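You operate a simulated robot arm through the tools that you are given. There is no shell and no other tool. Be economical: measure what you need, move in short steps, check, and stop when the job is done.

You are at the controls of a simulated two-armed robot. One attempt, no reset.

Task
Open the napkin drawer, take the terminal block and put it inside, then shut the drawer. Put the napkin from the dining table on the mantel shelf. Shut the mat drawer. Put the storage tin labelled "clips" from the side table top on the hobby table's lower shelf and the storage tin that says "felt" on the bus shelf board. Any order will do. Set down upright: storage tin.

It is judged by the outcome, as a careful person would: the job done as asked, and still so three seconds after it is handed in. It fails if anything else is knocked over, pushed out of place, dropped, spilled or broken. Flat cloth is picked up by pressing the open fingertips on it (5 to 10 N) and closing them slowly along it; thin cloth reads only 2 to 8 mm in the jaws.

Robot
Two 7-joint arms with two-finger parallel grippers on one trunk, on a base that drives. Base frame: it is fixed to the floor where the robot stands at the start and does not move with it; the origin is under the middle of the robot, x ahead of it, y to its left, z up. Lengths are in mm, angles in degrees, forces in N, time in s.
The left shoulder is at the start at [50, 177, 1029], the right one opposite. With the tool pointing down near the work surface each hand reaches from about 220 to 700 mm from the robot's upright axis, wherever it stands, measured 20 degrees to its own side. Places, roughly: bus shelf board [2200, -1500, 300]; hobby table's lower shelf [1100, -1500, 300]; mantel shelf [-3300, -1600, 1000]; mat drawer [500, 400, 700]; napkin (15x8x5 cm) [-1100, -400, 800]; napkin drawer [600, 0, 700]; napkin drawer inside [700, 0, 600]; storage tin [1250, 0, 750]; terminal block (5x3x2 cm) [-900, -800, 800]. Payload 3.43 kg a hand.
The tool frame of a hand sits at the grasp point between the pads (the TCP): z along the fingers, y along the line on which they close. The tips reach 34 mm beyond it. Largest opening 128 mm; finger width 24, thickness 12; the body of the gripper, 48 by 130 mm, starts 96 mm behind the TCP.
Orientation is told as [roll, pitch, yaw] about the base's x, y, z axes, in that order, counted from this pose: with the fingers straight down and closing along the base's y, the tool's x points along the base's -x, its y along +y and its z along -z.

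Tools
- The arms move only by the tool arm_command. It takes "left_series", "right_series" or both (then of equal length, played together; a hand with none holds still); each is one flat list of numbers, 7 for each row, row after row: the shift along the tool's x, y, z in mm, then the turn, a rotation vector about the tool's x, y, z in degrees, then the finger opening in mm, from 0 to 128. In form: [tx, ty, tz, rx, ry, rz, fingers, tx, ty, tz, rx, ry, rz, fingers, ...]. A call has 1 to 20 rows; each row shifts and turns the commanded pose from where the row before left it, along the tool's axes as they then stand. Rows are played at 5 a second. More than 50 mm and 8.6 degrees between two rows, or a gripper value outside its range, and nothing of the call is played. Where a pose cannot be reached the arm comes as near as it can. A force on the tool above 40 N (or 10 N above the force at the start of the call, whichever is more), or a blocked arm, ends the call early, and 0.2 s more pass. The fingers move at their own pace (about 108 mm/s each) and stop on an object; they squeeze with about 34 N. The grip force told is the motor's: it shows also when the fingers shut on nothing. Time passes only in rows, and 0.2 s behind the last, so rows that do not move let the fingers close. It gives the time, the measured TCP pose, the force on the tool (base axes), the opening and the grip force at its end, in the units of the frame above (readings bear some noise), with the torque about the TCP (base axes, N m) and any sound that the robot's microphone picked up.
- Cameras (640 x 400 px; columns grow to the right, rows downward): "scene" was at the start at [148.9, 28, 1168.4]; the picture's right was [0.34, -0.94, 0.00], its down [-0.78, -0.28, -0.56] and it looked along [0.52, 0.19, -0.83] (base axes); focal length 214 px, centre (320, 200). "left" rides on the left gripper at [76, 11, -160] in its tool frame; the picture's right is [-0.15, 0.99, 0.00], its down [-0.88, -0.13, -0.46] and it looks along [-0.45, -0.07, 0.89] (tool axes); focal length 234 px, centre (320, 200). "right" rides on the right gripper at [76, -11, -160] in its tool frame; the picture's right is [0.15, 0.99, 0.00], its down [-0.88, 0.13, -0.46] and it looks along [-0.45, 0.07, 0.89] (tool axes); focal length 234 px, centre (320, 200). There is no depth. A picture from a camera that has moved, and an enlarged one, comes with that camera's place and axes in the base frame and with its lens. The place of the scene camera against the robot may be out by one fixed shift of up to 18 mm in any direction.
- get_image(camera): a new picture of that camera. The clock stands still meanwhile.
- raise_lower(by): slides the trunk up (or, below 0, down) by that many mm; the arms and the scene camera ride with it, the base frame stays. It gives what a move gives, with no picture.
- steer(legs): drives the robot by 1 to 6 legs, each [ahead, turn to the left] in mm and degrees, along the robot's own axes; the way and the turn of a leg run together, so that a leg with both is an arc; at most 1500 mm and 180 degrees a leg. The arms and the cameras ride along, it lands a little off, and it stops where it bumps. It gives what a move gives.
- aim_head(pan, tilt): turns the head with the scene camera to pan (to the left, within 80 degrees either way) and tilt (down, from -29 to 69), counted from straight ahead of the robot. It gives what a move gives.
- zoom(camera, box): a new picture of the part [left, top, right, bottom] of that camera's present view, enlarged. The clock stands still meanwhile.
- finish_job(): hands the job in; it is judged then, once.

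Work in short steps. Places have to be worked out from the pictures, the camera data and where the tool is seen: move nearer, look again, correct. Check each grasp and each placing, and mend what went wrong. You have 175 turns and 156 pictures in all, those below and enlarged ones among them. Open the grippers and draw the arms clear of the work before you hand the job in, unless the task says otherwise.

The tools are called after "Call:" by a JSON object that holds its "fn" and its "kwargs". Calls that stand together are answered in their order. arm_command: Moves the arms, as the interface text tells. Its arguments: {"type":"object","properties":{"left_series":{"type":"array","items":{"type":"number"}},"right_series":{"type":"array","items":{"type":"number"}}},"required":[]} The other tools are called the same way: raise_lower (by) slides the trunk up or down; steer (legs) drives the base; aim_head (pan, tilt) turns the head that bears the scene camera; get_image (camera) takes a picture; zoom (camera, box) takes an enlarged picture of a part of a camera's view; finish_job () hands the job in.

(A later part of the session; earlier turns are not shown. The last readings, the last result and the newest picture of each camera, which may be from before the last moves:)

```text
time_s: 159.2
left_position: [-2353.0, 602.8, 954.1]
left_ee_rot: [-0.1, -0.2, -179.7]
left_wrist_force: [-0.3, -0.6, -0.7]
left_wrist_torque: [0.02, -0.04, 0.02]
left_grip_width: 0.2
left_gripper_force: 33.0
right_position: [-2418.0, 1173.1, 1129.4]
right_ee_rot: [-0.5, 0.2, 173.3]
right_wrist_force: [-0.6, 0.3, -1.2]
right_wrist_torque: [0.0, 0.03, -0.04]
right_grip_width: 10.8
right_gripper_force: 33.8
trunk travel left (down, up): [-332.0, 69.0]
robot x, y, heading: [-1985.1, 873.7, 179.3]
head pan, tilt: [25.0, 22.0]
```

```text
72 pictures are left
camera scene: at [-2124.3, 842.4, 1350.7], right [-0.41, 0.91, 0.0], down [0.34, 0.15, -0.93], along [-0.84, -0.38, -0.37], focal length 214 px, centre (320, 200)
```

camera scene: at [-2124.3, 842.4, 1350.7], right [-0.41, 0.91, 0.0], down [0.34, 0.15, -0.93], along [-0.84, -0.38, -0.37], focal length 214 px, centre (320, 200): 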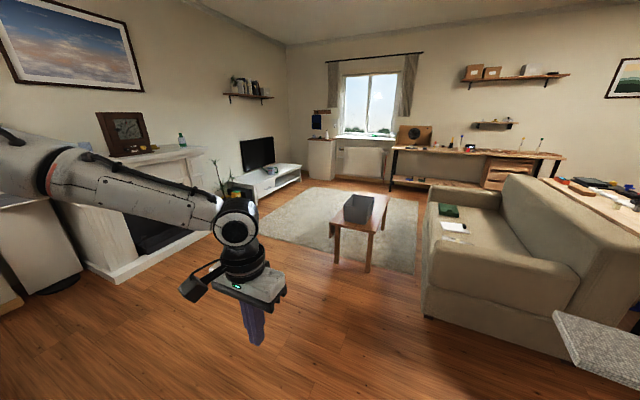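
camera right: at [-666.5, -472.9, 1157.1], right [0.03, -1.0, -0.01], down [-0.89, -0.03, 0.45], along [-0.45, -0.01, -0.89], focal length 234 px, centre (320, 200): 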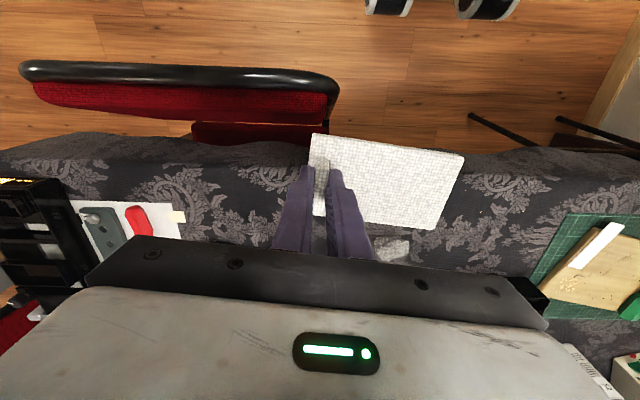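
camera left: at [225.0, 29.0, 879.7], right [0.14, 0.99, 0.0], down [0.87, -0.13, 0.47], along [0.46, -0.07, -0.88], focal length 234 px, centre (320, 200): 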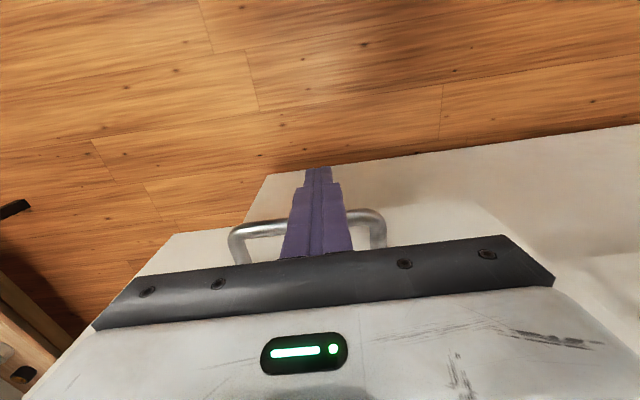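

The hearth front runs along y≈-1320 from x≈-2730 to -3600. I'll drive to about (-3120, -780) and face the mantel.

Call:
{"fn": "steer", "kwargs": {"legs": [[0, 56.5], [1000, 0], [1000, 0], [0, 34.5]]}}

Call:
{"fn": "aim_head", "kwargs": {"pan": -5, "tilt": 25}}

Call:
{"fn": "get_image", "kwargs": {"camera": "scene"}}

```text
time_s: 173.4
left_position: [-2846.3, -1147.4, 953.0]
left_ee_rot: [-0.2, -0.2, -89.7]
left_wrist_force: [0.3, 0.2, -0.1]
left_wrist_torque: [0.0, -0.02, 0.0]
left_grip_width: 0.0
left_gripper_force: 33.1
right_position: [-3417.6, -1213.5, 1128.2]
right_ee_rot: [-0.5, 0.1, -96.9]
right_wrist_force: [1.3, -0.4, -0.1]
right_wrist_torque: [0.01, 0.03, -0.02]
right_grip_width: 10.5
right_gripper_force: 34.4
trunk travel left (down, up): [-332.0, 69.0]
robot x, y, heading: [-3117.3, -773.6, -90.6]
head pan, tilt: [25.0, 22.0]
```

```text
time_s: 174.4
left_position: [-2847.1, -1146.0, 953.6]
left_ee_rot: [-0.1, -0.1, -89.8]
left_wrist_force: [-0.3, 1.0, -0.9]
left_wrist_torque: [-0.01, 0.01, -0.01]
left_grip_width: 0.0
left_gripper_force: 32.7
right_position: [-3417.4, -1213.1, 1128.4]
right_ee_rot: [-0.4, 0.1, -96.8]
right_wrist_force: [-0.1, -0.2, -0.7]
right_wrist_torque: [0.02, 0.0, 0.03]
right_grip_width: 10.7
right_gripper_force: 34.3
trunk travel left (down, up): [-332.0, 69.0]
robot x, y, heading: [-3118.6, -777.8, -90.7]
head pan, tilt: [-5.0, 25.0]
```

```text
71 pictures are left
camera scene: at [-3117.2, -933.7, 1345.9], right [-1.0, 0.1, 0.0], down [0.04, 0.42, -0.91], along [-0.09, -0.9, -0.42], focal length 214 px, centre (320, 200)
```

scene: 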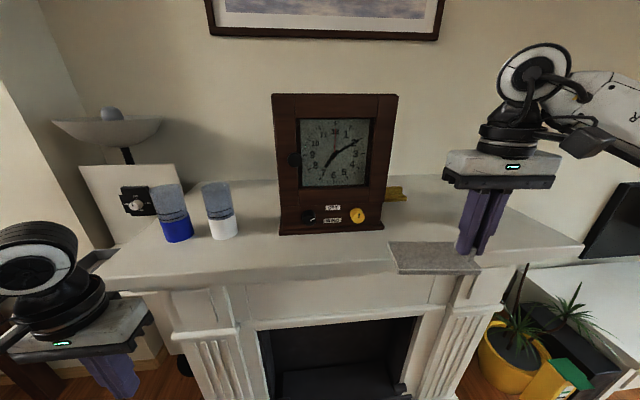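

The free stretch of shelf to the right of the clock should take the napkin. I need the shelf height, so I'll look with the right camera.

Call:
{"fn": "get_image", "kwargs": {"camera": "right"}}

Call:
{"fn": "get_image", "kwargs": {"camera": "left"}}

```text
70 pictures are left
camera right: at [-3418.7, -1136.4, 1289.0], right [1.0, 0.03, -0.01], down [0.03, -0.89, 0.45], along [0.01, -0.45, -0.89], focal length 234 px, centre (320, 200)
```

right: 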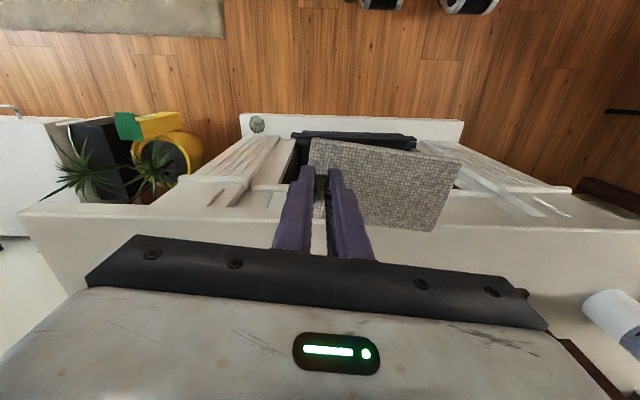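

```text
69 pictures are left
camera left: at [-2835.3, -1070.4, 1113.4], right [0.99, -0.14, 0.0], down [-0.13, -0.88, 0.46], along [-0.07, -0.45, -0.89], focal length 234 px, centre (320, 200)
```

left: 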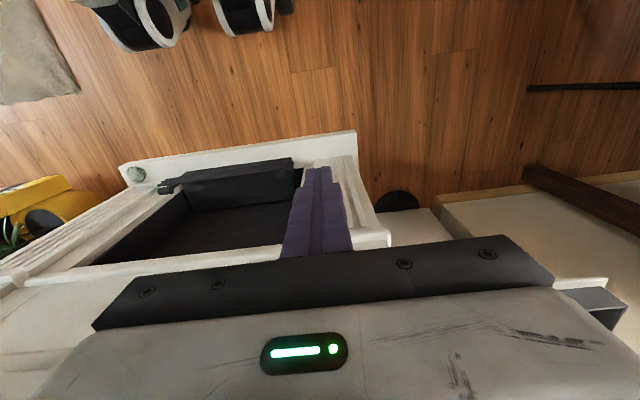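

Both views agree on the shelf: z≈1000, front edge y≈-1312, right end x≈-3845, with the clock's right edge at x≈-3360. I'll shift the robot 140 mm to its right and move closer.

Call:
{"fn": "steer", "kwargs": {"legs": [[0, -90], [140, 0], [0, 90.7], [120, 0]]}}

Call:
{"fn": "get_image", "kwargs": {"camera": "scene"}}

```text
time_s: 184.1
left_position: [-2975.1, -1257.7, 953.8]
left_ee_rot: [-0.1, -0.1, -88.2]
left_wrist_force: [0.2, 0.0, 0.2]
left_wrist_torque: [0.03, 0.01, 0.01]
left_grip_width: 0.0
left_gripper_force: 33.5
right_position: [-3544.7, -1339.4, 1127.9]
right_ee_rot: [-0.6, 0.2, -95.2]
right_wrist_force: [0.1, -0.3, -1.1]
right_wrist_torque: [0.03, 0.03, -0.03]
right_grip_width: 10.9
right_gripper_force: 34.3
trunk travel left (down, up): [-332.0, 69.0]
robot x, y, heading: [-3259.9, -894.5, -89.3]
head pan, tilt: [-5.0, 25.0]
```

```text
68 pictures are left
camera scene: at [-3251.6, -1052.6, 1345.7], right [-1.0, 0.07, 0.0], down [0.03, 0.42, -0.91], along [-0.07, -0.9, -0.42], focal length 214 px, centre (320, 200)
```

scene: 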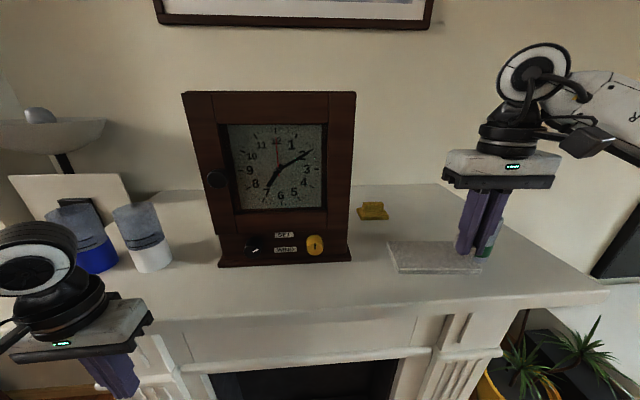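

There's a bottle near x≈-3696 and the clock edge at x≈-3353, so the present x works. I'll move 60 mm over the shelf and lower towards it.

Call:
{"fn": "arm_command", "kwargs": {"right_series": [-20, 2, 0, 0, 0, 0, 0, -20, 2, 0, 0, 0, 0, 0, -20, 2, 0, 0, 0, 0, 0, 0, 0, 15, 0, 0, 0, 0, 0, 0, 15, 0, 0, 0, 0, 0, 0, 15, 0, 0, 0, 0, 0, 0, 10, 0, 0, 0, 0]}}

Call:
{"fn": "get_image", "kwargs": {"camera": "right"}}

Call:
{"fn": "get_image", "kwargs": {"camera": "scene"}}

```text
time_s: 185.7
left_position: [-2976.3, -1257.7, 954.8]
left_ee_rot: [-0.1, -0.2, -88.2]
left_wrist_force: [-0.1, 0.2, -1.0]
left_wrist_torque: [-0.04, 0.03, 0.02]
left_grip_width: 0.0
left_gripper_force: 33.3
right_position: [-3543.6, -1399.6, 1073.7]
right_ee_rot: [-0.5, 0.2, -95.1]
right_wrist_force: [-0.3, -0.1, -0.5]
right_wrist_torque: [0.01, 0.01, 0.03]
right_grip_width: 10.8
right_gripper_force: 34.0
trunk travel left (down, up): [-332.0, 69.0]
robot x, y, heading: [-3255.9, -892.5, -89.1]
head pan, tilt: [-5.0, 25.0]
```

```text
67 pictures are left
camera right: at [-3547.6, -1322.6, 1234.7], right [1.0, 0.06, -0.01], down [0.05, -0.89, 0.45], along [0.02, -0.45, -0.89], focal length 234 px, centre (320, 200)
```

right: 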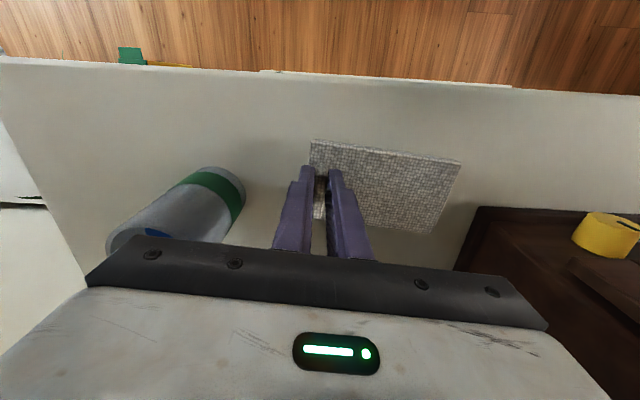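

```text
66 pictures are left
camera scene: at [-3251.6, -1051.7, 1345.9], right [-1.0, 0.07, 0.0], down [0.03, 0.42, -0.91], along [-0.07, -0.9, -0.42], focal length 214 px, centre (320, 200)
```

scene: 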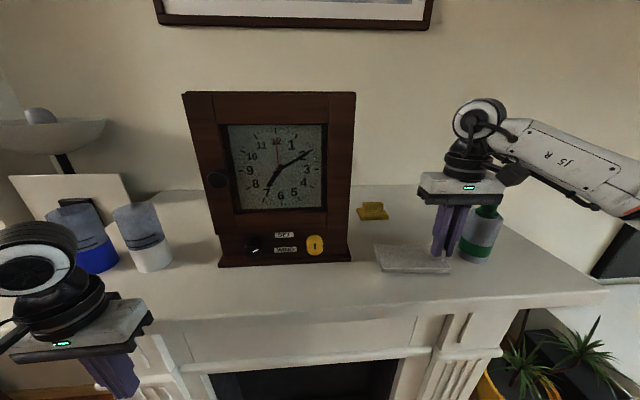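

The bottle is about 20 mm clear of the gripper. I'll lower the last bit gently.

Call:
{"fn": "arm_command", "kwargs": {"right_series": [0, 0, 6, 0, 0, 0, 0, 0, 0, 4, 0, 0, 0, 0, 0, 0, 2, 0, 0, 0, 0, 0, 0, 0, 0, 0, 0, 0]}}

Call:
{"fn": "zoom", "kwargs": {"camera": "right", "box": [160, 100, 480, 300]}}

```text
time_s: 186.7
left_position: [-2976.1, -1257.0, 953.3]
left_ee_rot: [-0.1, -0.1, -88.3]
left_wrist_force: [0.4, -0.5, -0.6]
left_wrist_torque: [0.02, -0.02, -0.04]
left_grip_width: 0.3
left_gripper_force: 32.9
right_position: [-3544.7, -1397.7, 1062.6]
right_ee_rot: [-0.5, 0.1, -95.2]
right_wrist_force: [-0.4, -0.4, -1.0]
right_wrist_torque: [-0.02, 0.06, -0.03]
right_grip_width: 11.0
right_gripper_force: 34.4
trunk travel left (down, up): [-332.0, 69.0]
robot x, y, heading: [-3261.7, -894.1, -89.3]
head pan, tilt: [-5.0, 25.0]
```

```text
2.00 times, centred on (320, 200) of right
camera zoom: at [-3547.4, -1322.1, 1221.9], right [1.0, 0.06, -0.01], down [0.05, -0.89, 0.45], along [0.02, -0.45, -0.89], focal length 468 px, centre (320, 200)
```

zoom: 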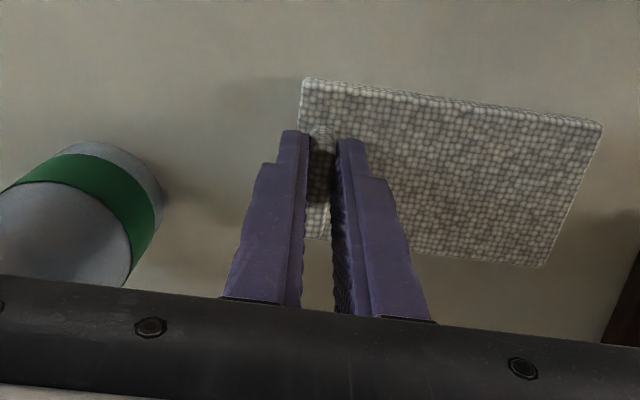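

Call:
{"fn": "arm_command", "kwargs": {"right_series": [0, 0, 3, 0, 0, 0, 0, 0, 0, 2, 0, 0, 0, 0, 0, 0, 2, 0, 0, 0, 0, 0, 0, 0, 0, 0, 0, 0]}}

```text
time_s: 187.7
left_position: [-2976.1, -1257.4, 954.5]
left_ee_rot: [-0.2, -0.2, -88.2]
left_wrist_force: [-0.1, 0.1, -0.4]
left_wrist_torque: [0.01, -0.01, -0.01]
left_grip_width: 0.0
left_gripper_force: 33.2
right_position: [-3544.6, -1397.7, 1057.2]
right_ee_rot: [-0.5, -0.4, -95.3]
right_wrist_force: [-3.6, -1.8, 22.8]
right_wrist_torque: [0.15, -0.18, 0.03]
right_grip_width: 11.0
right_gripper_force: 33.8
trunk travel left (down, up): [-332.0, 69.0]
robot x, y, heading: [-3257.4, -895.2, -89.1]
head pan, tilt: [-5.0, 25.0]
```

The napkin is on the shelf. I'll let go, opening only a little, and lift straight up.

Call:
{"fn": "arm_command", "kwargs": {"right_series": [0, 0, -2, 0, 0, 0, 12, 0, 0, 0, 0, 0, 0, 24, 0, 0, 0, 0, 0, 0, 30, 0, 0, -15, 0, 0, 0, 30, 0, 0, -30, 0, 0, 0, 30, 0, 0, -40, 0, 0, 0, 30, 0, 0, -40, 0, 0, 0, 30]}}

Call:
{"fn": "get_image", "kwargs": {"camera": "right"}}

```text
time_s: 189.3
left_position: [-2975.2, -1257.6, 954.1]
left_ee_rot: [-0.2, -0.1, -88.2]
left_wrist_force: [0.2, 0.1, 0.0]
left_wrist_torque: [0.01, 0.0, -0.04]
left_grip_width: 0.0
left_gripper_force: 32.1
right_position: [-3541.4, -1399.2, 1183.1]
right_ee_rot: [-0.6, 0.2, -95.2]
right_wrist_force: [-0.3, -0.1, -0.1]
right_wrist_torque: [0.03, 0.04, 0.0]
right_grip_width: 30.1
right_gripper_force: 0.1
trunk travel left (down, up): [-332.0, 69.0]
robot x, y, heading: [-3260.9, -894.4, -89.4]
head pan, tilt: [-5.0, 25.0]
```

```text
64 pictures are left
camera right: at [-3545.4, -1323.0, 1343.1], right [1.0, 0.06, -0.01], down [0.05, -0.89, 0.45], along [0.02, -0.45, -0.89], focal length 234 px, centre (320, 200)
```

right: 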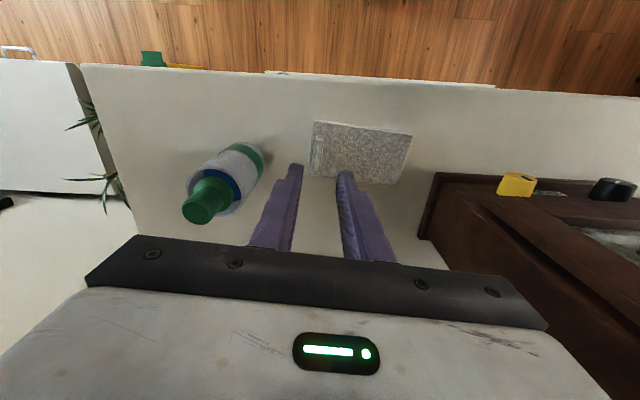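

The napkin lies flat on the mantel and the bottle is untouched. I'll back away and drive back round the table towards the other end of the room.

Call:
{"fn": "steer", "kwargs": {"legs": [[-300, 0]]}}

Call:
{"fn": "zoom", "kwargs": {"camera": "scene", "box": [260, 100, 560, 290]}}

Call:
{"fn": "arm_command", "kwargs": {"right_series": [30, 0, -20, 0, 0, 0, 60, 30, 0, 0, 0, 0, 0, 60, 30, 0, 0, 0, 0, 0, 60, 20, 0, 0, 0, 0, 1, 60]}}

Call:
{"fn": "steer", "kwargs": {"legs": [[0, 139.4], [980, 0], [970, 0], [0, -50], [1500, 0]]}}

```text
time_s: 191.4
left_position: [-2981.3, -959.8, 953.5]
left_ee_rot: [-0.2, -0.2, -88.4]
left_wrist_force: [-0.3, 0.1, 1.7]
left_wrist_torque: [-0.04, 0.06, -0.02]
left_grip_width: 0.3
left_gripper_force: 33.1
right_position: [-3547.1, -1100.7, 1182.0]
right_ee_rot: [-0.5, 0.1, -95.5]
right_wrist_force: [-0.2, -0.3, 0.5]
right_wrist_torque: [-0.02, -0.04, -0.02]
right_grip_width: 30.1
right_gripper_force: 0.1
trunk travel left (down, up): [-332.0, 69.0]
robot x, y, heading: [-3260.1, -595.8, -89.5]
head pan, tilt: [-5.0, 25.0]
```

```text
2.11 times, centred on (410, 195) of scene
camera zoom: at [-3255.9, -753.5, 1346.0], right [-1.0, 0.08, 0.0], down [0.03, 0.42, -0.91], along [-0.07, -0.9, -0.42], focal length 452 px, centre (130, 210)
```

zoom: 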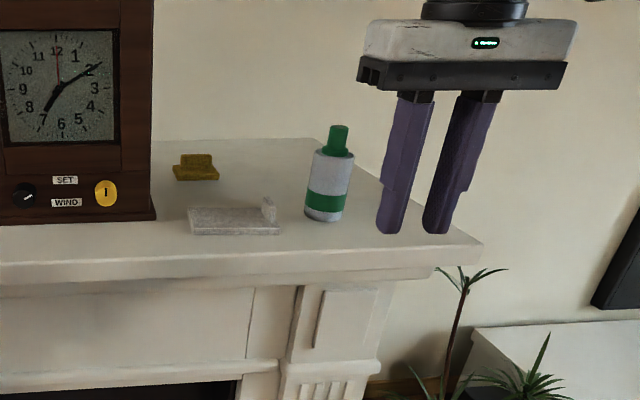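

```text
time_s: 192.4
left_position: [-2981.2, -960.9, 954.2]
left_ee_rot: [-0.2, -0.2, -88.4]
left_wrist_force: [0.3, -0.3, -0.7]
left_wrist_torque: [0.04, -0.02, 0.0]
left_grip_width: 0.1
left_gripper_force: 32.7
right_position: [-3539.5, -990.8, 1203.1]
right_ee_rot: [-0.6, 0.1, -96.4]
right_wrist_force: [0.1, -0.4, -0.5]
right_wrist_torque: [0.0, 0.01, 0.01]
right_grip_width: 60.0
right_gripper_force: 0.0
trunk travel left (down, up): [-332.0, 69.0]
robot x, y, heading: [-3264.3, -595.6, -89.5]
head pan, tilt: [-5.0, 25.0]
```

```text
time_s: 217.2
left_position: [-18.3, 963.5, 953.5]
left_ee_rot: [-0.3, -0.2, -4.0]
left_wrist_force: [0.2, -0.1, 0.3]
left_wrist_torque: [-0.01, 0.0, -0.02]
left_grip_width: 0.0
left_gripper_force: 33.1
right_position: [-42.5, 405.3, 1202.6]
right_ee_rot: [-0.5, 0.1, -12.1]
right_wrist_force: [0.6, -0.5, -0.3]
right_wrist_torque: [0.0, 0.01, -0.02]
right_grip_width: 60.2
right_gripper_force: 0.0
trunk travel left (down, up): [-332.0, 69.0]
robot x, y, heading: [-409.3, 722.4, -4.8]
head pan, tilt: [-5.0, 25.0]
```

The napkin is safely placed. Now at (-409, 722), I'll drive down past the drawers to y≈-650 and look east.

Call:
{"fn": "steer", "kwargs": {"legs": [[0, -78.6], [1400, 0], [0, 78]]}}

Call:
{"fn": "aim_head", "kwargs": {"pan": 5, "tilt": 25}}

Call:
{"fn": "get_image", "kwargs": {"camera": "scene"}}

```text
time_s: 230.7
left_position: [128.4, -418.1, 953.3]
left_ee_rot: [-0.2, 0.0, -6.9]
left_wrist_force: [0.3, 0.0, -0.6]
left_wrist_torque: [-0.01, -0.02, -0.02]
left_grip_width: 0.1
left_gripper_force: 33.0
right_position: [76.1, -975.3, 1202.8]
right_ee_rot: [-0.5, 0.1, -15.0]
right_wrist_force: [0.2, -0.1, 0.1]
right_wrist_torque: [0.02, -0.01, 0.01]
right_grip_width: 60.1
right_gripper_force: 0.0
trunk travel left (down, up): [-332.0, 69.0]
robot x, y, heading: [-274.8, -642.0, -7.7]
head pan, tilt: [-5.0, 25.0]
```

```text
time_s: 231.4
left_position: [127.4, -417.6, 953.7]
left_ee_rot: [-0.2, -0.2, -6.9]
left_wrist_force: [-0.3, 0.1, -0.1]
left_wrist_torque: [-0.02, -0.01, -0.04]
left_grip_width: 0.0
left_gripper_force: 33.0
right_position: [77.6, -974.6, 1201.9]
right_ee_rot: [-0.5, 0.1, -14.9]
right_wrist_force: [0.4, 0.5, -0.4]
right_wrist_torque: [0.02, 0.01, 0.01]
right_grip_width: 60.0
right_gripper_force: 0.1
trunk travel left (down, up): [-332.0, 69.0]
robot x, y, heading: [-275.3, -640.4, -7.8]
head pan, tilt: [5.0, 25.0]
```

```text
62 pictures are left
camera scene: at [-100.6, -652.0, 1345.9], right [-0.05, -1.0, 0.0], down [-0.42, 0.02, -0.91], along [0.91, -0.05, -0.42], focal length 214 px, centre (320, 200)
```

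scene: 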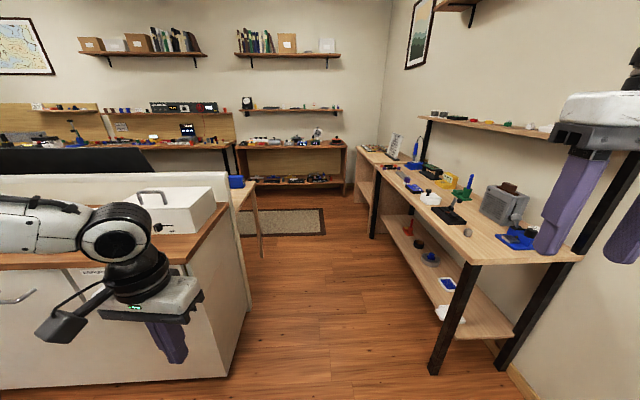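

The hobby table is on the right with its front near y≈-1290, the dresser ends at y≈-202, and the side table is behind the dresser. I'll drive down the aisle and turn to face the side table.

Call:
{"fn": "steer", "kwargs": {"legs": [[0, 5], [1480, 0], [0, 92]]}}

Call:
{"fn": "aim_head", "kwargs": {"pan": 0, "tilt": 35}}

Call:
{"fn": "get_image", "kwargs": {"camera": "scene"}}

```text
time_s: 243.1
left_position: [939.8, -343.6, 954.3]
left_ee_rot: [0.0, -0.1, 89.2]
left_wrist_force: [-0.7, 0.8, 1.2]
left_wrist_torque: [0.0, 0.0, -0.01]
left_grip_width: 0.0
left_gripper_force: 33.1
right_position: [1499.2, -335.6, 1201.9]
right_ee_rot: [-0.6, 0.1, 81.2]
right_wrist_force: [0.0, -0.9, 0.3]
right_wrist_torque: [0.0, 0.01, -0.02]
right_grip_width: 60.0
right_gripper_force: 0.1
trunk travel left (down, up): [-332.0, 69.0]
robot x, y, heading: [1205.5, -716.9, 88.1]
head pan, tilt: [5.0, 25.0]
```

```text
time_s: 243.8
left_position: [940.0, -343.7, 953.9]
left_ee_rot: [-0.1, 0.0, 89.1]
left_wrist_force: [-0.1, 0.3, 0.0]
left_wrist_torque: [-0.04, 0.01, -0.02]
left_grip_width: 0.1
left_gripper_force: 33.2
right_position: [1498.4, -336.2, 1202.7]
right_ee_rot: [-0.4, 0.1, 81.1]
right_wrist_force: [0.1, 1.0, 0.2]
right_wrist_torque: [-0.01, 0.01, 0.02]
right_grip_width: 59.9
right_gripper_force: 0.0
trunk travel left (down, up): [-332.0, 69.0]
robot x, y, heading: [1205.1, -714.9, 88.0]
head pan, tilt: [0.0, 35.0]
```

```text
61 pictures are left
camera scene: at [1221.6, -556.8, 1330.2], right [1.0, -0.03, 0.0], down [-0.02, -0.57, -0.82], along [0.03, 0.82, -0.57], focal length 214 px, centre (320, 200)
```

scene: 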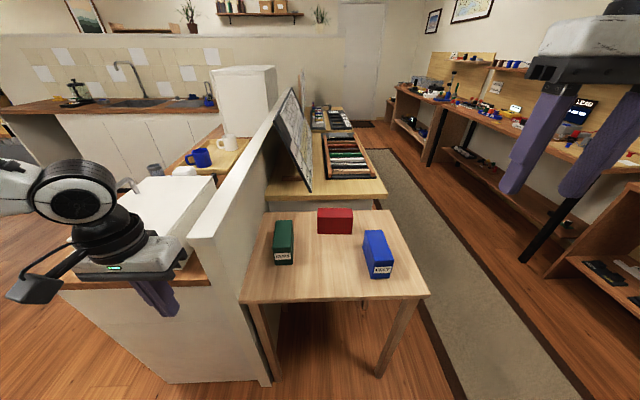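

Three tins stand on the side table: green, red and blue. I'll zoom in to read the labels.

Call:
{"fn": "zoom", "kwargs": {"camera": "scene", "box": [235, 190, 435, 310]}}

```text
3.20 times, centred on (335, 250) of scene
camera zoom: at [1221.6, -556.8, 1330.2], right [1.0, -0.03, 0.0], down [-0.02, -0.57, -0.82], along [0.03, 0.82, -0.57], focal length 686 px, centre (272, 40)
```

zoom: 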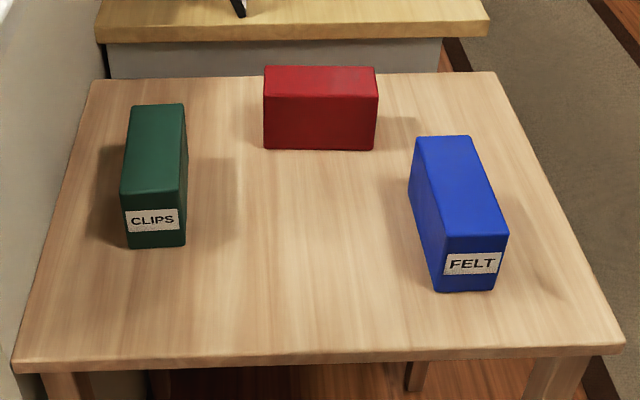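

Green is CLIPS, at about (1118, -28), and blue is FELT, at about (1424, -88). Each is about 60 wide, 132 long and 79 tall. One hand can take each, so I'll bring the hands inward and up, clear of the partition, then move in.

Call:
{"fn": "arm_command", "kwargs": {"left_series": [0, -23, -30, 0, 0, 0, 60, 0, -23, -30, 0, 0, 0, 100, 0, -23, -30, 0, 0, 0, 100, 0, -23, 0, 0, 0, 0, 100, 0, -23, 0, 0, 0, 0, 100, 0, 0, 0, 0, 0, 0, 100], "right_series": [0, 26, 25, 0, 0, -4.4, 100, 0, 26, 25, 0, 0, -4.4, 100, 0, 26, 25, 0, 0, 0, 100, 0, 26, 25, 0, 0, 0, 100, 0, 26, 25, 0, 0, 0, 100, 0, 0, 25, 0, 0, 0, 100]}}

Call:
{"fn": "steer", "kwargs": {"legs": [[0, -18.7], [150, 0], [0, 20.7]]}}

Call:
{"fn": "get_image", "kwargs": {"camera": "scene"}}

```text
time_s: 245.2
left_position: [1055.0, -345.1, 1043.9]
left_ee_rot: [-0.1, -0.2, 89.1]
left_wrist_force: [0.3, 0.4, 0.4]
left_wrist_torque: [-0.01, -0.01, -0.01]
left_grip_width: 99.9
left_gripper_force: 0.1
right_position: [1369.0, -330.3, 1052.0]
right_ee_rot: [-0.3, 0.2, 89.7]
right_wrist_force: [0.5, 0.1, 0.1]
right_wrist_torque: [-0.01, 0.02, -0.01]
right_grip_width: 99.8
right_gripper_force: 0.2
trunk travel left (down, up): [-332.0, 69.0]
robot x, y, heading: [1205.4, -719.3, 88.2]
head pan, tilt: [0.0, 35.0]
```

```text
time_s: 248.8
left_position: [1092.5, -212.1, 1043.9]
left_ee_rot: [-0.1, -0.2, 91.0]
left_wrist_force: [-0.2, 0.3, -0.3]
left_wrist_torque: [-0.03, -0.02, 0.01]
left_grip_width: 100.1
left_gripper_force: 0.0
right_position: [1407.7, -185.7, 1051.1]
right_ee_rot: [-0.5, 0.2, 91.8]
right_wrist_force: [0.2, 0.5, 0.1]
right_wrist_torque: [-0.04, -0.01, 0.0]
right_grip_width: 99.8
right_gripper_force: 0.0
trunk travel left (down, up): [-332.0, 69.0]
robot x, y, heading: [1259.4, -583.5, 90.1]
head pan, tilt: [0.0, 35.0]
```

```text
59 pictures are left
camera scene: at [1267.8, -417.8, 1330.1], right [1.0, 0.0, 0.0], down [0.0, -0.57, -0.82], along [0.0, 0.82, -0.57], focal length 214 px, centre (320, 200)
```

scene: 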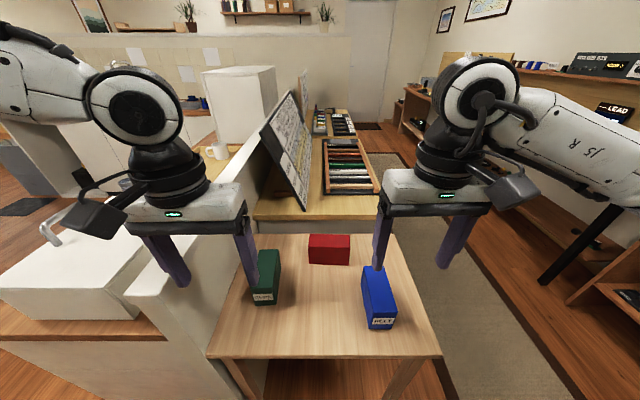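

Both hands are close over their tins. I'll tilt both 40° forward (fingers pointing forward and down), which will suit the low shelves, then lower the trunk 130 mm.

Call:
{"fn": "arm_command", "kwargs": {"left_series": [0, 0, 0, 0, -8, 0, 100, 0, 0, 0, 0, -8, 0, 100, 0, 0, 0, 0, -8, 0, 100, 0, 0, 0, 0, -8, 0, 100, 0, 0, 0, 0, -8, 0, 100], "right_series": [0, 0, 0, 0, -8, 0, 100, 0, 0, 0, 0, -8, 0, 100, 0, 0, 0, 0, -8, 0, 100, 0, 0, 0, 0, -8, 0, 100, 0, 0, 0, 0, -8, 0, 100]}}

Call:
{"fn": "raise_lower", "kwargs": {"by": -130}}

Call:
{"fn": "get_image", "kwargs": {"camera": "left"}}

Call:
{"fn": "get_image", "kwargs": {"camera": "right"}}

```text
time_s: 249.9
left_position: [1106.9, -184.7, 1055.4]
left_ee_rot: [-0.1, -40.0, 91.2]
left_wrist_force: [0.2, 0.5, 0.0]
left_wrist_torque: [0.0, -0.01, 0.02]
left_grip_width: 99.8
left_gripper_force: 0.0
left hand out of reach, approached as far as the arm can: row 5
right_position: [1406.7, -181.8, 1052.3]
right_ee_rot: [-0.6, -39.8, 92.2]
right_wrist_force: [-0.6, 0.0, -0.1]
right_wrist_torque: [-0.03, 0.0, -0.01]
right_grip_width: 99.7
right_gripper_force: 0.0
right hand out of reach, approached as far as the arm can: row 5
trunk travel left (down, up): [-332.0, 69.0]
robot x, y, heading: [1257.5, -574.5, 89.9]
head pan, tilt: [0.0, 35.0]
```

```text
time_s: 251.5
left_position: [1105.9, -186.1, 925.7]
left_ee_rot: [0.0, -40.1, 91.2]
left_wrist_force: [0.9, -0.1, 0.6]
left_wrist_torque: [0.02, -0.03, 0.04]
left_grip_width: 100.0
left_gripper_force: 0.1
right_position: [1405.2, -182.5, 922.3]
right_ee_rot: [-0.7, -39.6, 92.2]
right_wrist_force: [0.0, 0.6, -0.2]
right_wrist_torque: [0.01, -0.03, 0.03]
right_grip_width: 99.9
right_gripper_force: 0.1
trunk travel left (down, up): [-202.0, 199.0]
robot x, y, heading: [1254.6, -580.2, 90.2]
head pan, tilt: [0.0, 35.0]
```

```text
58 pictures are left
camera left: at [1098.8, -346.4, 999.1], right [-0.99, 0.09, 0.09], down [0.12, 0.38, 0.92], along [0.05, 0.92, -0.39], focal length 234 px, centre (320, 200)
```

left: 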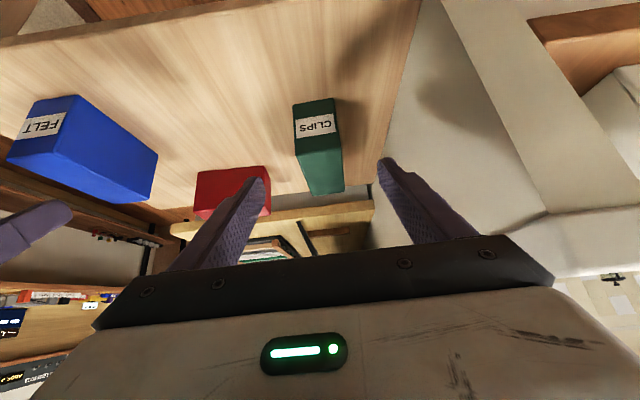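

```text
57 pictures are left
camera right: at [1421.2, -341.9, 997.8], right [-0.98, -0.14, -0.1], down [-0.15, 0.38, 0.91], along [-0.09, 0.91, -0.4], focal length 234 px, centre (320, 200)
```

right: 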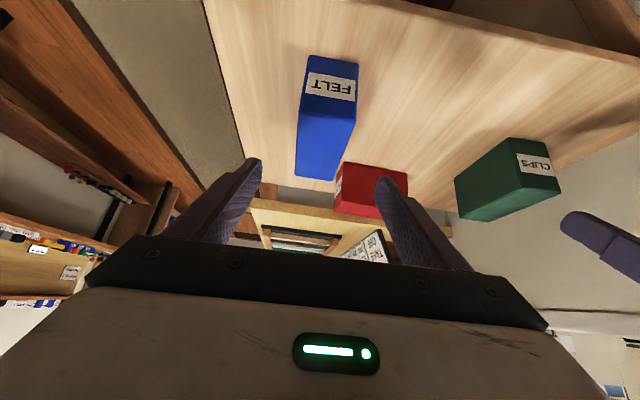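

I'll zoom both wrist views for more exact edges.

Call:
{"fn": "zoom", "kwargs": {"camera": "left", "box": [240, 80, 400, 200]}}

Call:
{"fn": "zoom", "kwargs": {"camera": "right", "box": [250, 40, 410, 200]}}

```text
3.33 times, centred on (320, 140) of left
camera zoom: at [1098.8, -346.4, 999.1], right [-0.99, 0.09, 0.09], down [0.12, 0.38, 0.92], along [0.05, 0.92, -0.39], focal length 781 px, centre (320, 400)
```

zoom: 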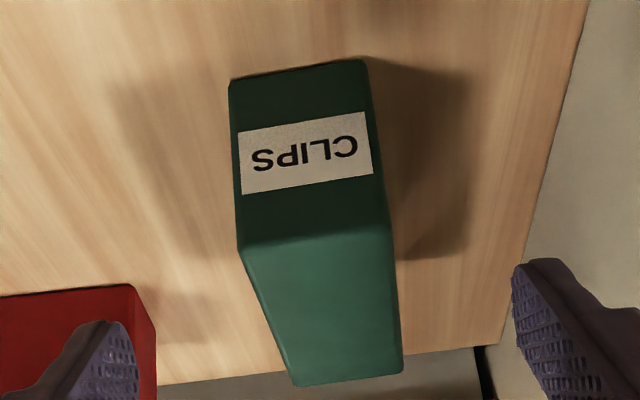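

```text
2.50 times, centred on (330, 120) of right
camera zoom: at [1421.2, -341.9, 997.8], right [-0.98, -0.14, -0.1], down [-0.15, 0.38, 0.91], along [-0.09, 0.91, -0.4], focal length 585 px, centre (295, 400)
```

zoom: 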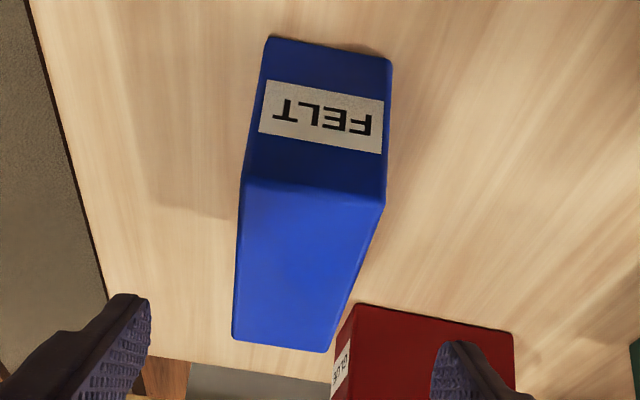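

From the wrist views, green is centred at (1105, -41), blue at (1405, -104), and their tops are at z≈832. I'll bring both hands down most of the way together.

Call:
{"fn": "arm_command", "kwargs": {"left_series": [-4.5, 0, 32, 0, 0, 0, 100, -4.5, 0, 32, 0, 0, 0, 100, -4.5, 0, 32, 0, 0, 0, 100, -4.5, 0, 32, 0, 0, 0, 100, -4.5, 0, 25, 0, 0, 0, 100], "right_series": [3.6, 0, 24, 0, 0, 0, 100, 3.6, 0, 24, 0, 0, 0, 100, 3.6, 0, 24, 0, 0, 0, 100, 3.6, 0, 24, 0, 0, 0, 100, 3.6, 0, 15, 0, 0, 0, 100]}}

Call:
{"fn": "get_image", "kwargs": {"camera": "left"}}

Call:
{"fn": "get_image", "kwargs": {"camera": "right"}}

```text
time_s: 252.7
left_position: [1103.7, -69.2, 821.3]
left_ee_rot: [-0.1, -40.0, 91.0]
left_wrist_force: [0.1, 0.6, 0.0]
left_wrist_torque: [-0.01, -0.03, 0.04]
left_grip_width: 100.0
left_gripper_force: 0.0
right_position: [1406.4, -123.3, 825.9]
right_ee_rot: [-0.7, -39.7, 92.2]
right_wrist_force: [-0.2, -1.0, 0.1]
right_wrist_torque: [0.05, -0.04, 0.02]
right_grip_width: 99.8
right_gripper_force: 0.1
trunk travel left (down, up): [-202.0, 199.0]
robot x, y, heading: [1257.1, -580.8, 90.1]
head pan, tilt: [0.0, 35.0]
```

```text
54 pictures are left
camera left: at [1096.6, -230.4, 895.2], right [-0.99, 0.09, 0.09], down [0.12, 0.38, 0.92], along [0.05, 0.92, -0.39], focal length 234 px, centre (320, 200)
```

left: 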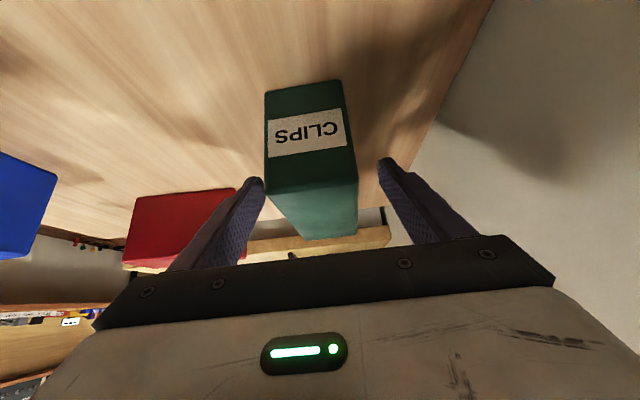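

```text
53 pictures are left
camera right: at [1420.9, -284.0, 900.9], right [-0.98, -0.14, -0.1], down [-0.15, 0.38, 0.91], along [-0.09, 0.91, -0.4], focal length 234 px, centre (320, 200)
```

right: 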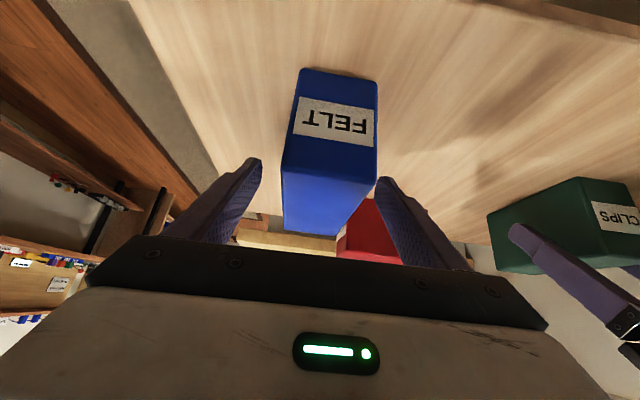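

The tins sit slightly off-centre between the fingers, about 8 mm each way. I'll correct that, go in the last 37 mm, and close both grippers slowly.

Call:
{"fn": "arm_command", "kwargs": {"left_series": [0, -8, 0, 0, 0, 0, 100, -2.5, 0, 19, 0, 0, 0, 100, -2.5, 0, 19, 0, 0, 0, 100, 0, 0, 0, 0, 0, 0, 80, 0, 0, 0, 0, 0, 0, 66, 0, 0, 0, 0, 0, 0, 50, 0, 0, 0, 0, 0, 0, 30, 0, 0, 0, 0, 0, 0, 0, 0, 0, 0, 0, 0, 0, 0], "right_series": [0, 8, 0, 0, 0, 0, 100, 2.5, 0, 18, 0, 0, 0, 100, 2.5, 0, 18, 0, 0, 0, 100, 0, 0, 0, 0, 0, 0, 80, 0, 0, 0, 0, 0, 0, 66, 0, 0, 0, 0, 0, 0, 50, 0, 0, 0, 0, 0, 0, 30, 0, 0, 0, 0, 0, 0, 0, 0, 0, 0, 0, 0, 0, 0]}}

Call:
{"fn": "get_image", "kwargs": {"camera": "left"}}

Call:
{"fn": "get_image", "kwargs": {"camera": "right"}}

```text
time_s: 254.7
left_position: [1105.0, -44.7, 802.1]
left_ee_rot: [-0.2, -40.1, 91.3]
left_wrist_force: [0.0, 0.1, 0.2]
left_wrist_torque: [0.17, 0.09, -0.04]
left_grip_width: 57.8
left_gripper_force: 33.8
left hand out of reach, approached as far as the arm can: row 3
right_position: [1397.3, -107.5, 796.6]
right_ee_rot: [-0.7, -39.6, 92.1]
right_wrist_force: [0.5, 0.0, 0.0]
right_wrist_torque: [0.12, 0.05, -0.03]
right_grip_width: 58.3
right_gripper_force: 33.7
trunk travel left (down, up): [-202.0, 199.0]
robot x, y, heading: [1254.1, -583.6, 90.2]
head pan, tilt: [0.0, 35.0]
```

```text
52 pictures are left
camera left: at [1097.3, -205.3, 874.4], right [-0.99, 0.09, 0.09], down [0.12, 0.38, 0.92], along [0.05, 0.92, -0.39], focal length 234 px, centre (320, 200)
```

left: 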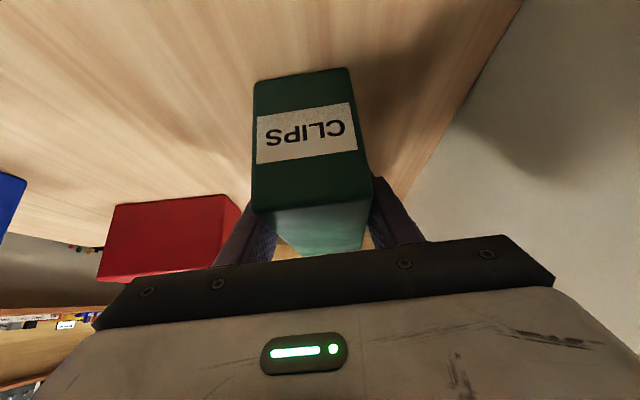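

```text
51 pictures are left
camera right: at [1412.1, -266.6, 870.4], right [-0.98, -0.14, -0.1], down [-0.15, 0.38, 0.91], along [-0.09, 0.91, -0.4], focal length 234 px, centre (320, 200)
```

right: 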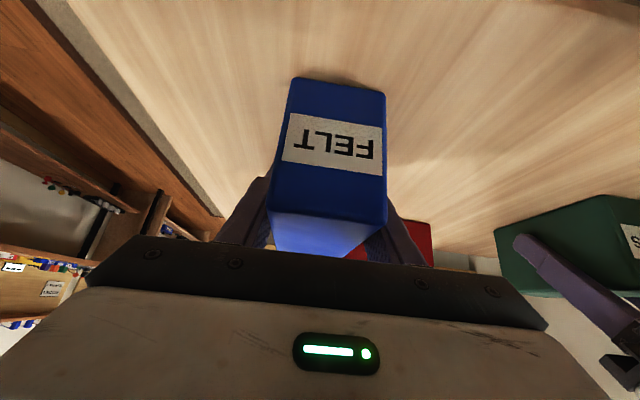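

Both tins are gripped at 58 mm. I'll lift them with the trunk and check.

Call:
{"fn": "raise_lower", "kwargs": {"by": 30}}

Call:
{"fn": "get_image", "kwargs": {"camera": "scene"}}

```text
time_s: 255.5
left_position: [1104.5, -45.0, 829.8]
left_ee_rot: [-0.2, -39.9, 91.2]
left_wrist_force: [0.1, 0.2, -2.8]
left_wrist_torque: [-0.01, -0.02, 0.0]
left_grip_width: 57.7
left_gripper_force: 34.2
right_position: [1397.2, -106.6, 825.6]
right_ee_rot: [-0.8, -39.5, 92.2]
right_wrist_force: [-0.1, 0.6, -2.8]
right_wrist_torque: [-0.01, -0.04, 0.02]
right_grip_width: 57.9
right_gripper_force: 34.3
trunk travel left (down, up): [-232.0, 169.0]
robot x, y, heading: [1256.3, -578.1, 89.9]
head pan, tilt: [0.0, 35.0]
```

```text
50 pictures are left
camera scene: at [1268.2, -417.1, 1230.0], right [1.0, 0.0, 0.0], down [0.0, -0.57, -0.82], along [0.0, 0.82, -0.57], focal length 214 px, centre (320, 200)
```

scene: 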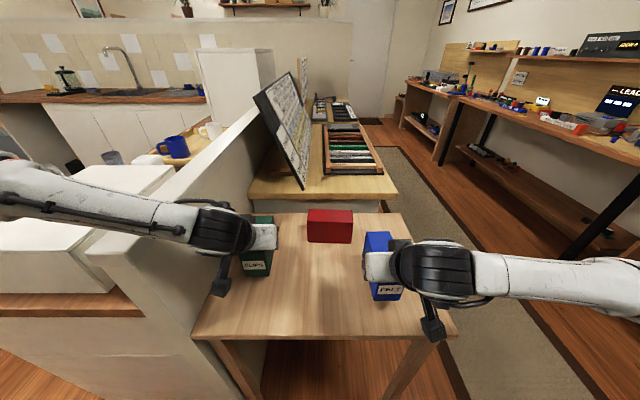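

Both tins hang steadily at 2.8 N each. I'll raise them further, back out, and draw the hands in before turning.

Call:
{"fn": "raise_lower", "kwargs": {"by": 120}}

Call:
{"fn": "steer", "kwargs": {"legs": [[-170, 0]]}}

Call:
{"fn": "arm_command", "kwargs": {"left_series": [20, 0, -17, 0, 0, 0, 0, 20, 0, -17, 0, 0, 0, 0, 20, 0, -17, 0, 0, 0, 0, 20, 0, -17, 0, 0, 0, 0, 20, 0, -17, 0, 0, 0, 0, 20, 0, -17, 0, 0, 0, 0], "right_series": [17, 0, -14, 0, 0, 0, 0, 17, 0, -14, 0, 0, 0, 0, 17, 0, -14, 0, 0, 0, 0, 17, 0, -14, 0, 0, 0, 0, 17, 0, -14, 0, 0, 0, 0, 17, 0, -14, 0, 0, 0, 0]}}

Call:
{"fn": "get_image", "kwargs": {"camera": "scene"}}

```text
time_s: 257.0
left_position: [1105.6, -45.3, 949.9]
left_ee_rot: [-0.3, -39.9, 91.2]
left_wrist_force: [-0.6, 1.1, -2.0]
left_wrist_torque: [-0.02, 0.01, -0.02]
left_grip_width: 58.1
left_gripper_force: 34.3
right_position: [1397.5, -106.0, 945.3]
right_ee_rot: [-0.7, -39.7, 92.2]
right_wrist_force: [1.1, -0.4, -2.7]
right_wrist_torque: [-0.02, 0.01, -0.01]
right_grip_width: 57.7
right_gripper_force: 34.1
trunk travel left (down, up): [-352.0, 49.0]
robot x, y, heading: [1252.6, -579.7, 89.8]
head pan, tilt: [0.0, 35.0]
```

```text
time_s: 258.4
left_position: [1105.9, -212.3, 950.8]
left_ee_rot: [-0.2, -40.0, 91.2]
left_wrist_force: [-0.9, -0.3, -2.5]
left_wrist_torque: [0.01, 0.01, -0.02]
left_grip_width: 57.8
left_gripper_force: 34.2
right_position: [1398.3, -274.6, 946.0]
right_ee_rot: [-0.7, -39.8, 92.1]
right_wrist_force: [0.2, -0.9, -2.4]
right_wrist_torque: [0.01, -0.01, -0.02]
right_grip_width: 57.8
right_gripper_force: 33.4
trunk travel left (down, up): [-352.0, 49.0]
robot x, y, heading: [1254.3, -748.5, 90.1]
head pan, tilt: [0.0, 35.0]
```

```text
time_s: 259.8
left_position: [1111.7, -348.2, 950.5]
left_ee_rot: [-0.2, -39.8, 91.1]
left_wrist_force: [-0.5, 0.5, -4.5]
left_wrist_torque: [-0.01, 0.0, 0.0]
left_grip_width: 58.0
left_gripper_force: 33.7
left hand out of reach, approached as far as the arm can: row 6
right_position: [1378.2, -363.0, 932.2]
right_ee_rot: [-0.7, -39.6, 92.2]
right_wrist_force: [-0.4, -0.8, -2.3]
right_wrist_torque: [0.01, 0.0, -0.04]
right_grip_width: 57.8
right_gripper_force: 33.3
right hand out of reach, approached as far as the arm can: row 4, 5, 6
trunk travel left (down, up): [-352.0, 49.0]
robot x, y, heading: [1256.8, -744.3, 90.1]
head pan, tilt: [0.0, 35.0]
```

```text
49 pictures are left
camera scene: at [1268.2, -584.3, 1350.0], right [1.0, 0.0, 0.0], down [0.0, -0.57, -0.82], along [0.0, 0.82, -0.57], focal length 214 px, centre (320, 200)
```

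scene: 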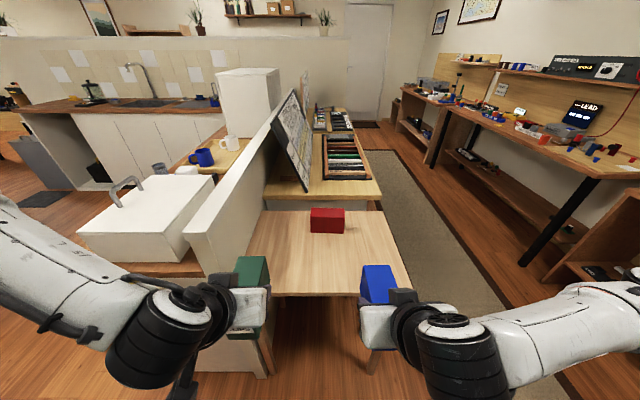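

I'll turn left to face west, drive back along the aisle about 300 mm, then face the hobby table.

Call:
{"fn": "steer", "kwargs": {"legs": [[0, 90], [290, 0], [0, 90]]}}

Call:
{"fn": "raise_lower", "kwargs": {"by": -100}}

Call:
{"fn": "aim_head", "kwargs": {"pan": 0, "tilt": 45}}

Call:
{"fn": "get_image", "kwargs": {"camera": "scene"}}

```text
time_s: 269.5
left_position: [1122.7, -1152.1, 950.2]
left_ee_rot: [-0.1, -39.9, -87.4]
left_wrist_force: [0.0, 0.5, -1.5]
left_wrist_torque: [0.0, 0.0, 0.0]
left_grip_width: 57.9
left_gripper_force: 34.1
right_position: [858.0, -1143.8, 933.2]
right_ee_rot: [-0.7, -39.6, -86.4]
right_wrist_force: [0.4, 0.1, -2.6]
right_wrist_torque: [0.04, 0.01, 0.02]
right_grip_width: 57.7
right_gripper_force: 34.4
trunk travel left (down, up): [-352.0, 49.0]
robot x, y, heading: [972.0, -755.4, -88.4]
head pan, tilt: [0.0, 35.0]
```

```text
time_s: 270.9
left_position: [1123.7, -1152.7, 850.7]
left_ee_rot: [-0.1, -39.9, -87.4]
left_wrist_force: [-0.3, -0.2, -2.8]
left_wrist_torque: [0.02, -0.01, -0.04]
left_grip_width: 57.6
left_gripper_force: 33.7
right_position: [857.7, -1143.8, 832.6]
right_ee_rot: [-0.7, -39.6, -86.3]
right_wrist_force: [-0.5, 0.0, -3.0]
right_wrist_torque: [0.03, 0.05, -0.01]
right_grip_width: 57.6
right_gripper_force: 33.5
trunk travel left (down, up): [-252.0, 149.0]
robot x, y, heading: [969.8, -757.4, -88.6]
head pan, tilt: [0.0, 35.0]
```

```text
time_s: 271.6
left_position: [1123.7, -1152.5, 850.1]
left_ee_rot: [-0.1, -39.9, -87.4]
left_wrist_force: [0.5, 0.1, -2.8]
left_wrist_torque: [0.04, 0.02, 0.0]
left_grip_width: 57.9
left_gripper_force: 33.5
right_position: [856.9, -1144.6, 832.1]
right_ee_rot: [-0.7, -39.6, -86.5]
right_wrist_force: [0.8, -0.9, -3.9]
right_wrist_torque: [0.01, -0.03, 0.0]
right_grip_width: 57.9
right_gripper_force: 33.9
trunk travel left (down, up): [-252.0, 149.0]
robot x, y, heading: [970.4, -755.3, -88.9]
head pan, tilt: [0.0, 45.0]
```

```text
48 pictures are left
camera scene: at [985.3, -903.7, 1235.3], right [-1.0, -0.03, 0.0], down [-0.02, 0.71, -0.71], along [0.02, -0.71, -0.71], focal length 214 px, centre (320, 200)
```

scene: 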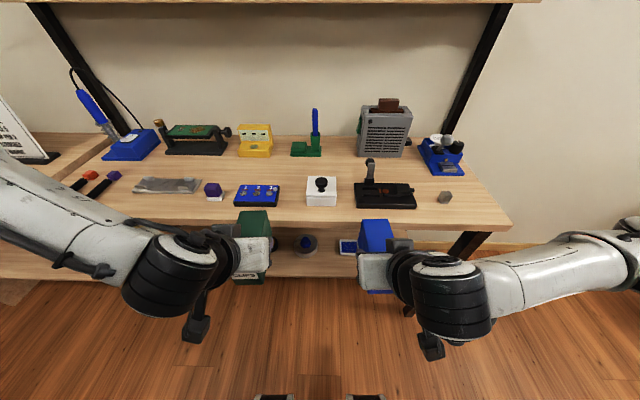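

The lower shelf's front edge is at about y≈-1335, roughly 55 mm behind the table top's edge. I'll lower the trunk fully for a better look underneath.

Call:
{"fn": "raise_lower", "kwargs": {"by": -250}}

Call:
{"fn": "aim_head", "kwargs": {"pan": 0, "tilt": 40}}

Call:
{"fn": "get_image", "kwargs": {"camera": "scene"}}

Call:
{"fn": "get_image", "kwargs": {"camera": "left"}}

```text
time_s: 274.1
left_position: [1123.0, -1151.3, 600.9]
left_ee_rot: [0.1, -39.9, -87.3]
left_wrist_force: [0.1, 0.0, -2.9]
left_wrist_torque: [0.0, 0.01, -0.02]
left_grip_width: 57.6
left_gripper_force: 33.9
right_position: [856.8, -1145.1, 582.5]
right_ee_rot: [-0.8, -39.7, -86.5]
right_wrist_force: [0.7, 0.7, -3.2]
right_wrist_torque: [-0.01, -0.02, -0.02]
right_grip_width: 57.7
right_gripper_force: 34.1
trunk travel left (down, up): [-2.0, 399.0]
robot x, y, heading: [968.2, -758.9, -88.7]
head pan, tilt: [0.0, 45.0]
```

```text
time_s: 274.8
left_position: [1122.8, -1153.1, 600.0]
left_ee_rot: [-0.1, -39.8, -87.4]
left_wrist_force: [0.8, -0.6, -2.9]
left_wrist_torque: [-0.01, -0.01, 0.0]
left_grip_width: 58.1
left_gripper_force: 34.0
right_position: [856.4, -1143.6, 581.4]
right_ee_rot: [-0.7, -39.5, -86.4]
right_wrist_force: [0.3, 0.2, -3.7]
right_wrist_torque: [-0.01, 0.0, -0.03]
right_grip_width: 57.8
right_gripper_force: 34.4
trunk travel left (down, up): [-2.0, 399.0]
robot x, y, heading: [971.1, -753.6, -88.5]
head pan, tilt: [0.0, 40.0]
```

```text
47 pictures are left
camera scene: at [985.4, -907.2, 992.5], right [-1.0, -0.03, 0.0], down [-0.02, 0.64, -0.77], along [0.02, -0.77, -0.64], focal length 214 px, centre (320, 200)
```

scene: 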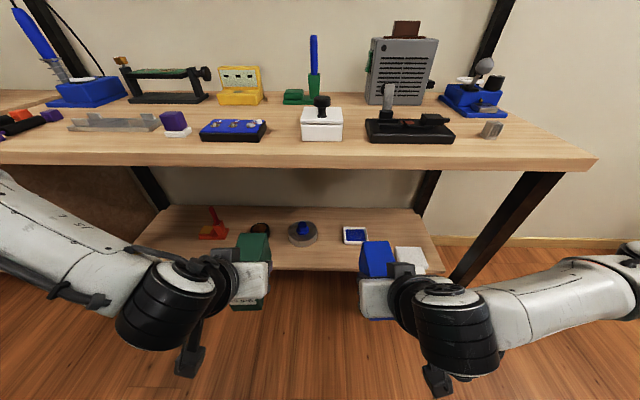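

```text
46 pictures are left
camera left: at [1127.7, -991.3, 674.1], right [0.99, -0.07, 0.09], down [-0.11, -0.39, 0.91], along [-0.03, -0.92, -0.39], focal length 234 px, centre (320, 200)
```

left: 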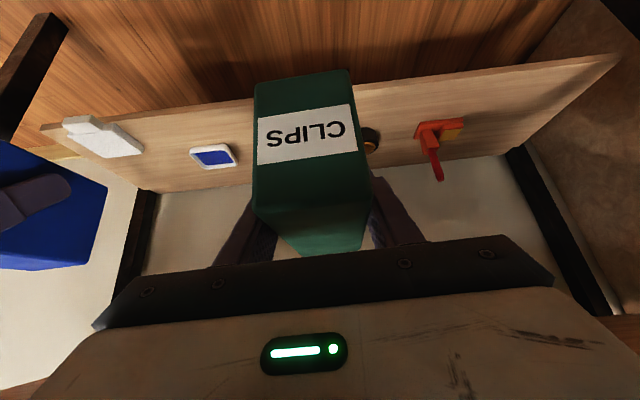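

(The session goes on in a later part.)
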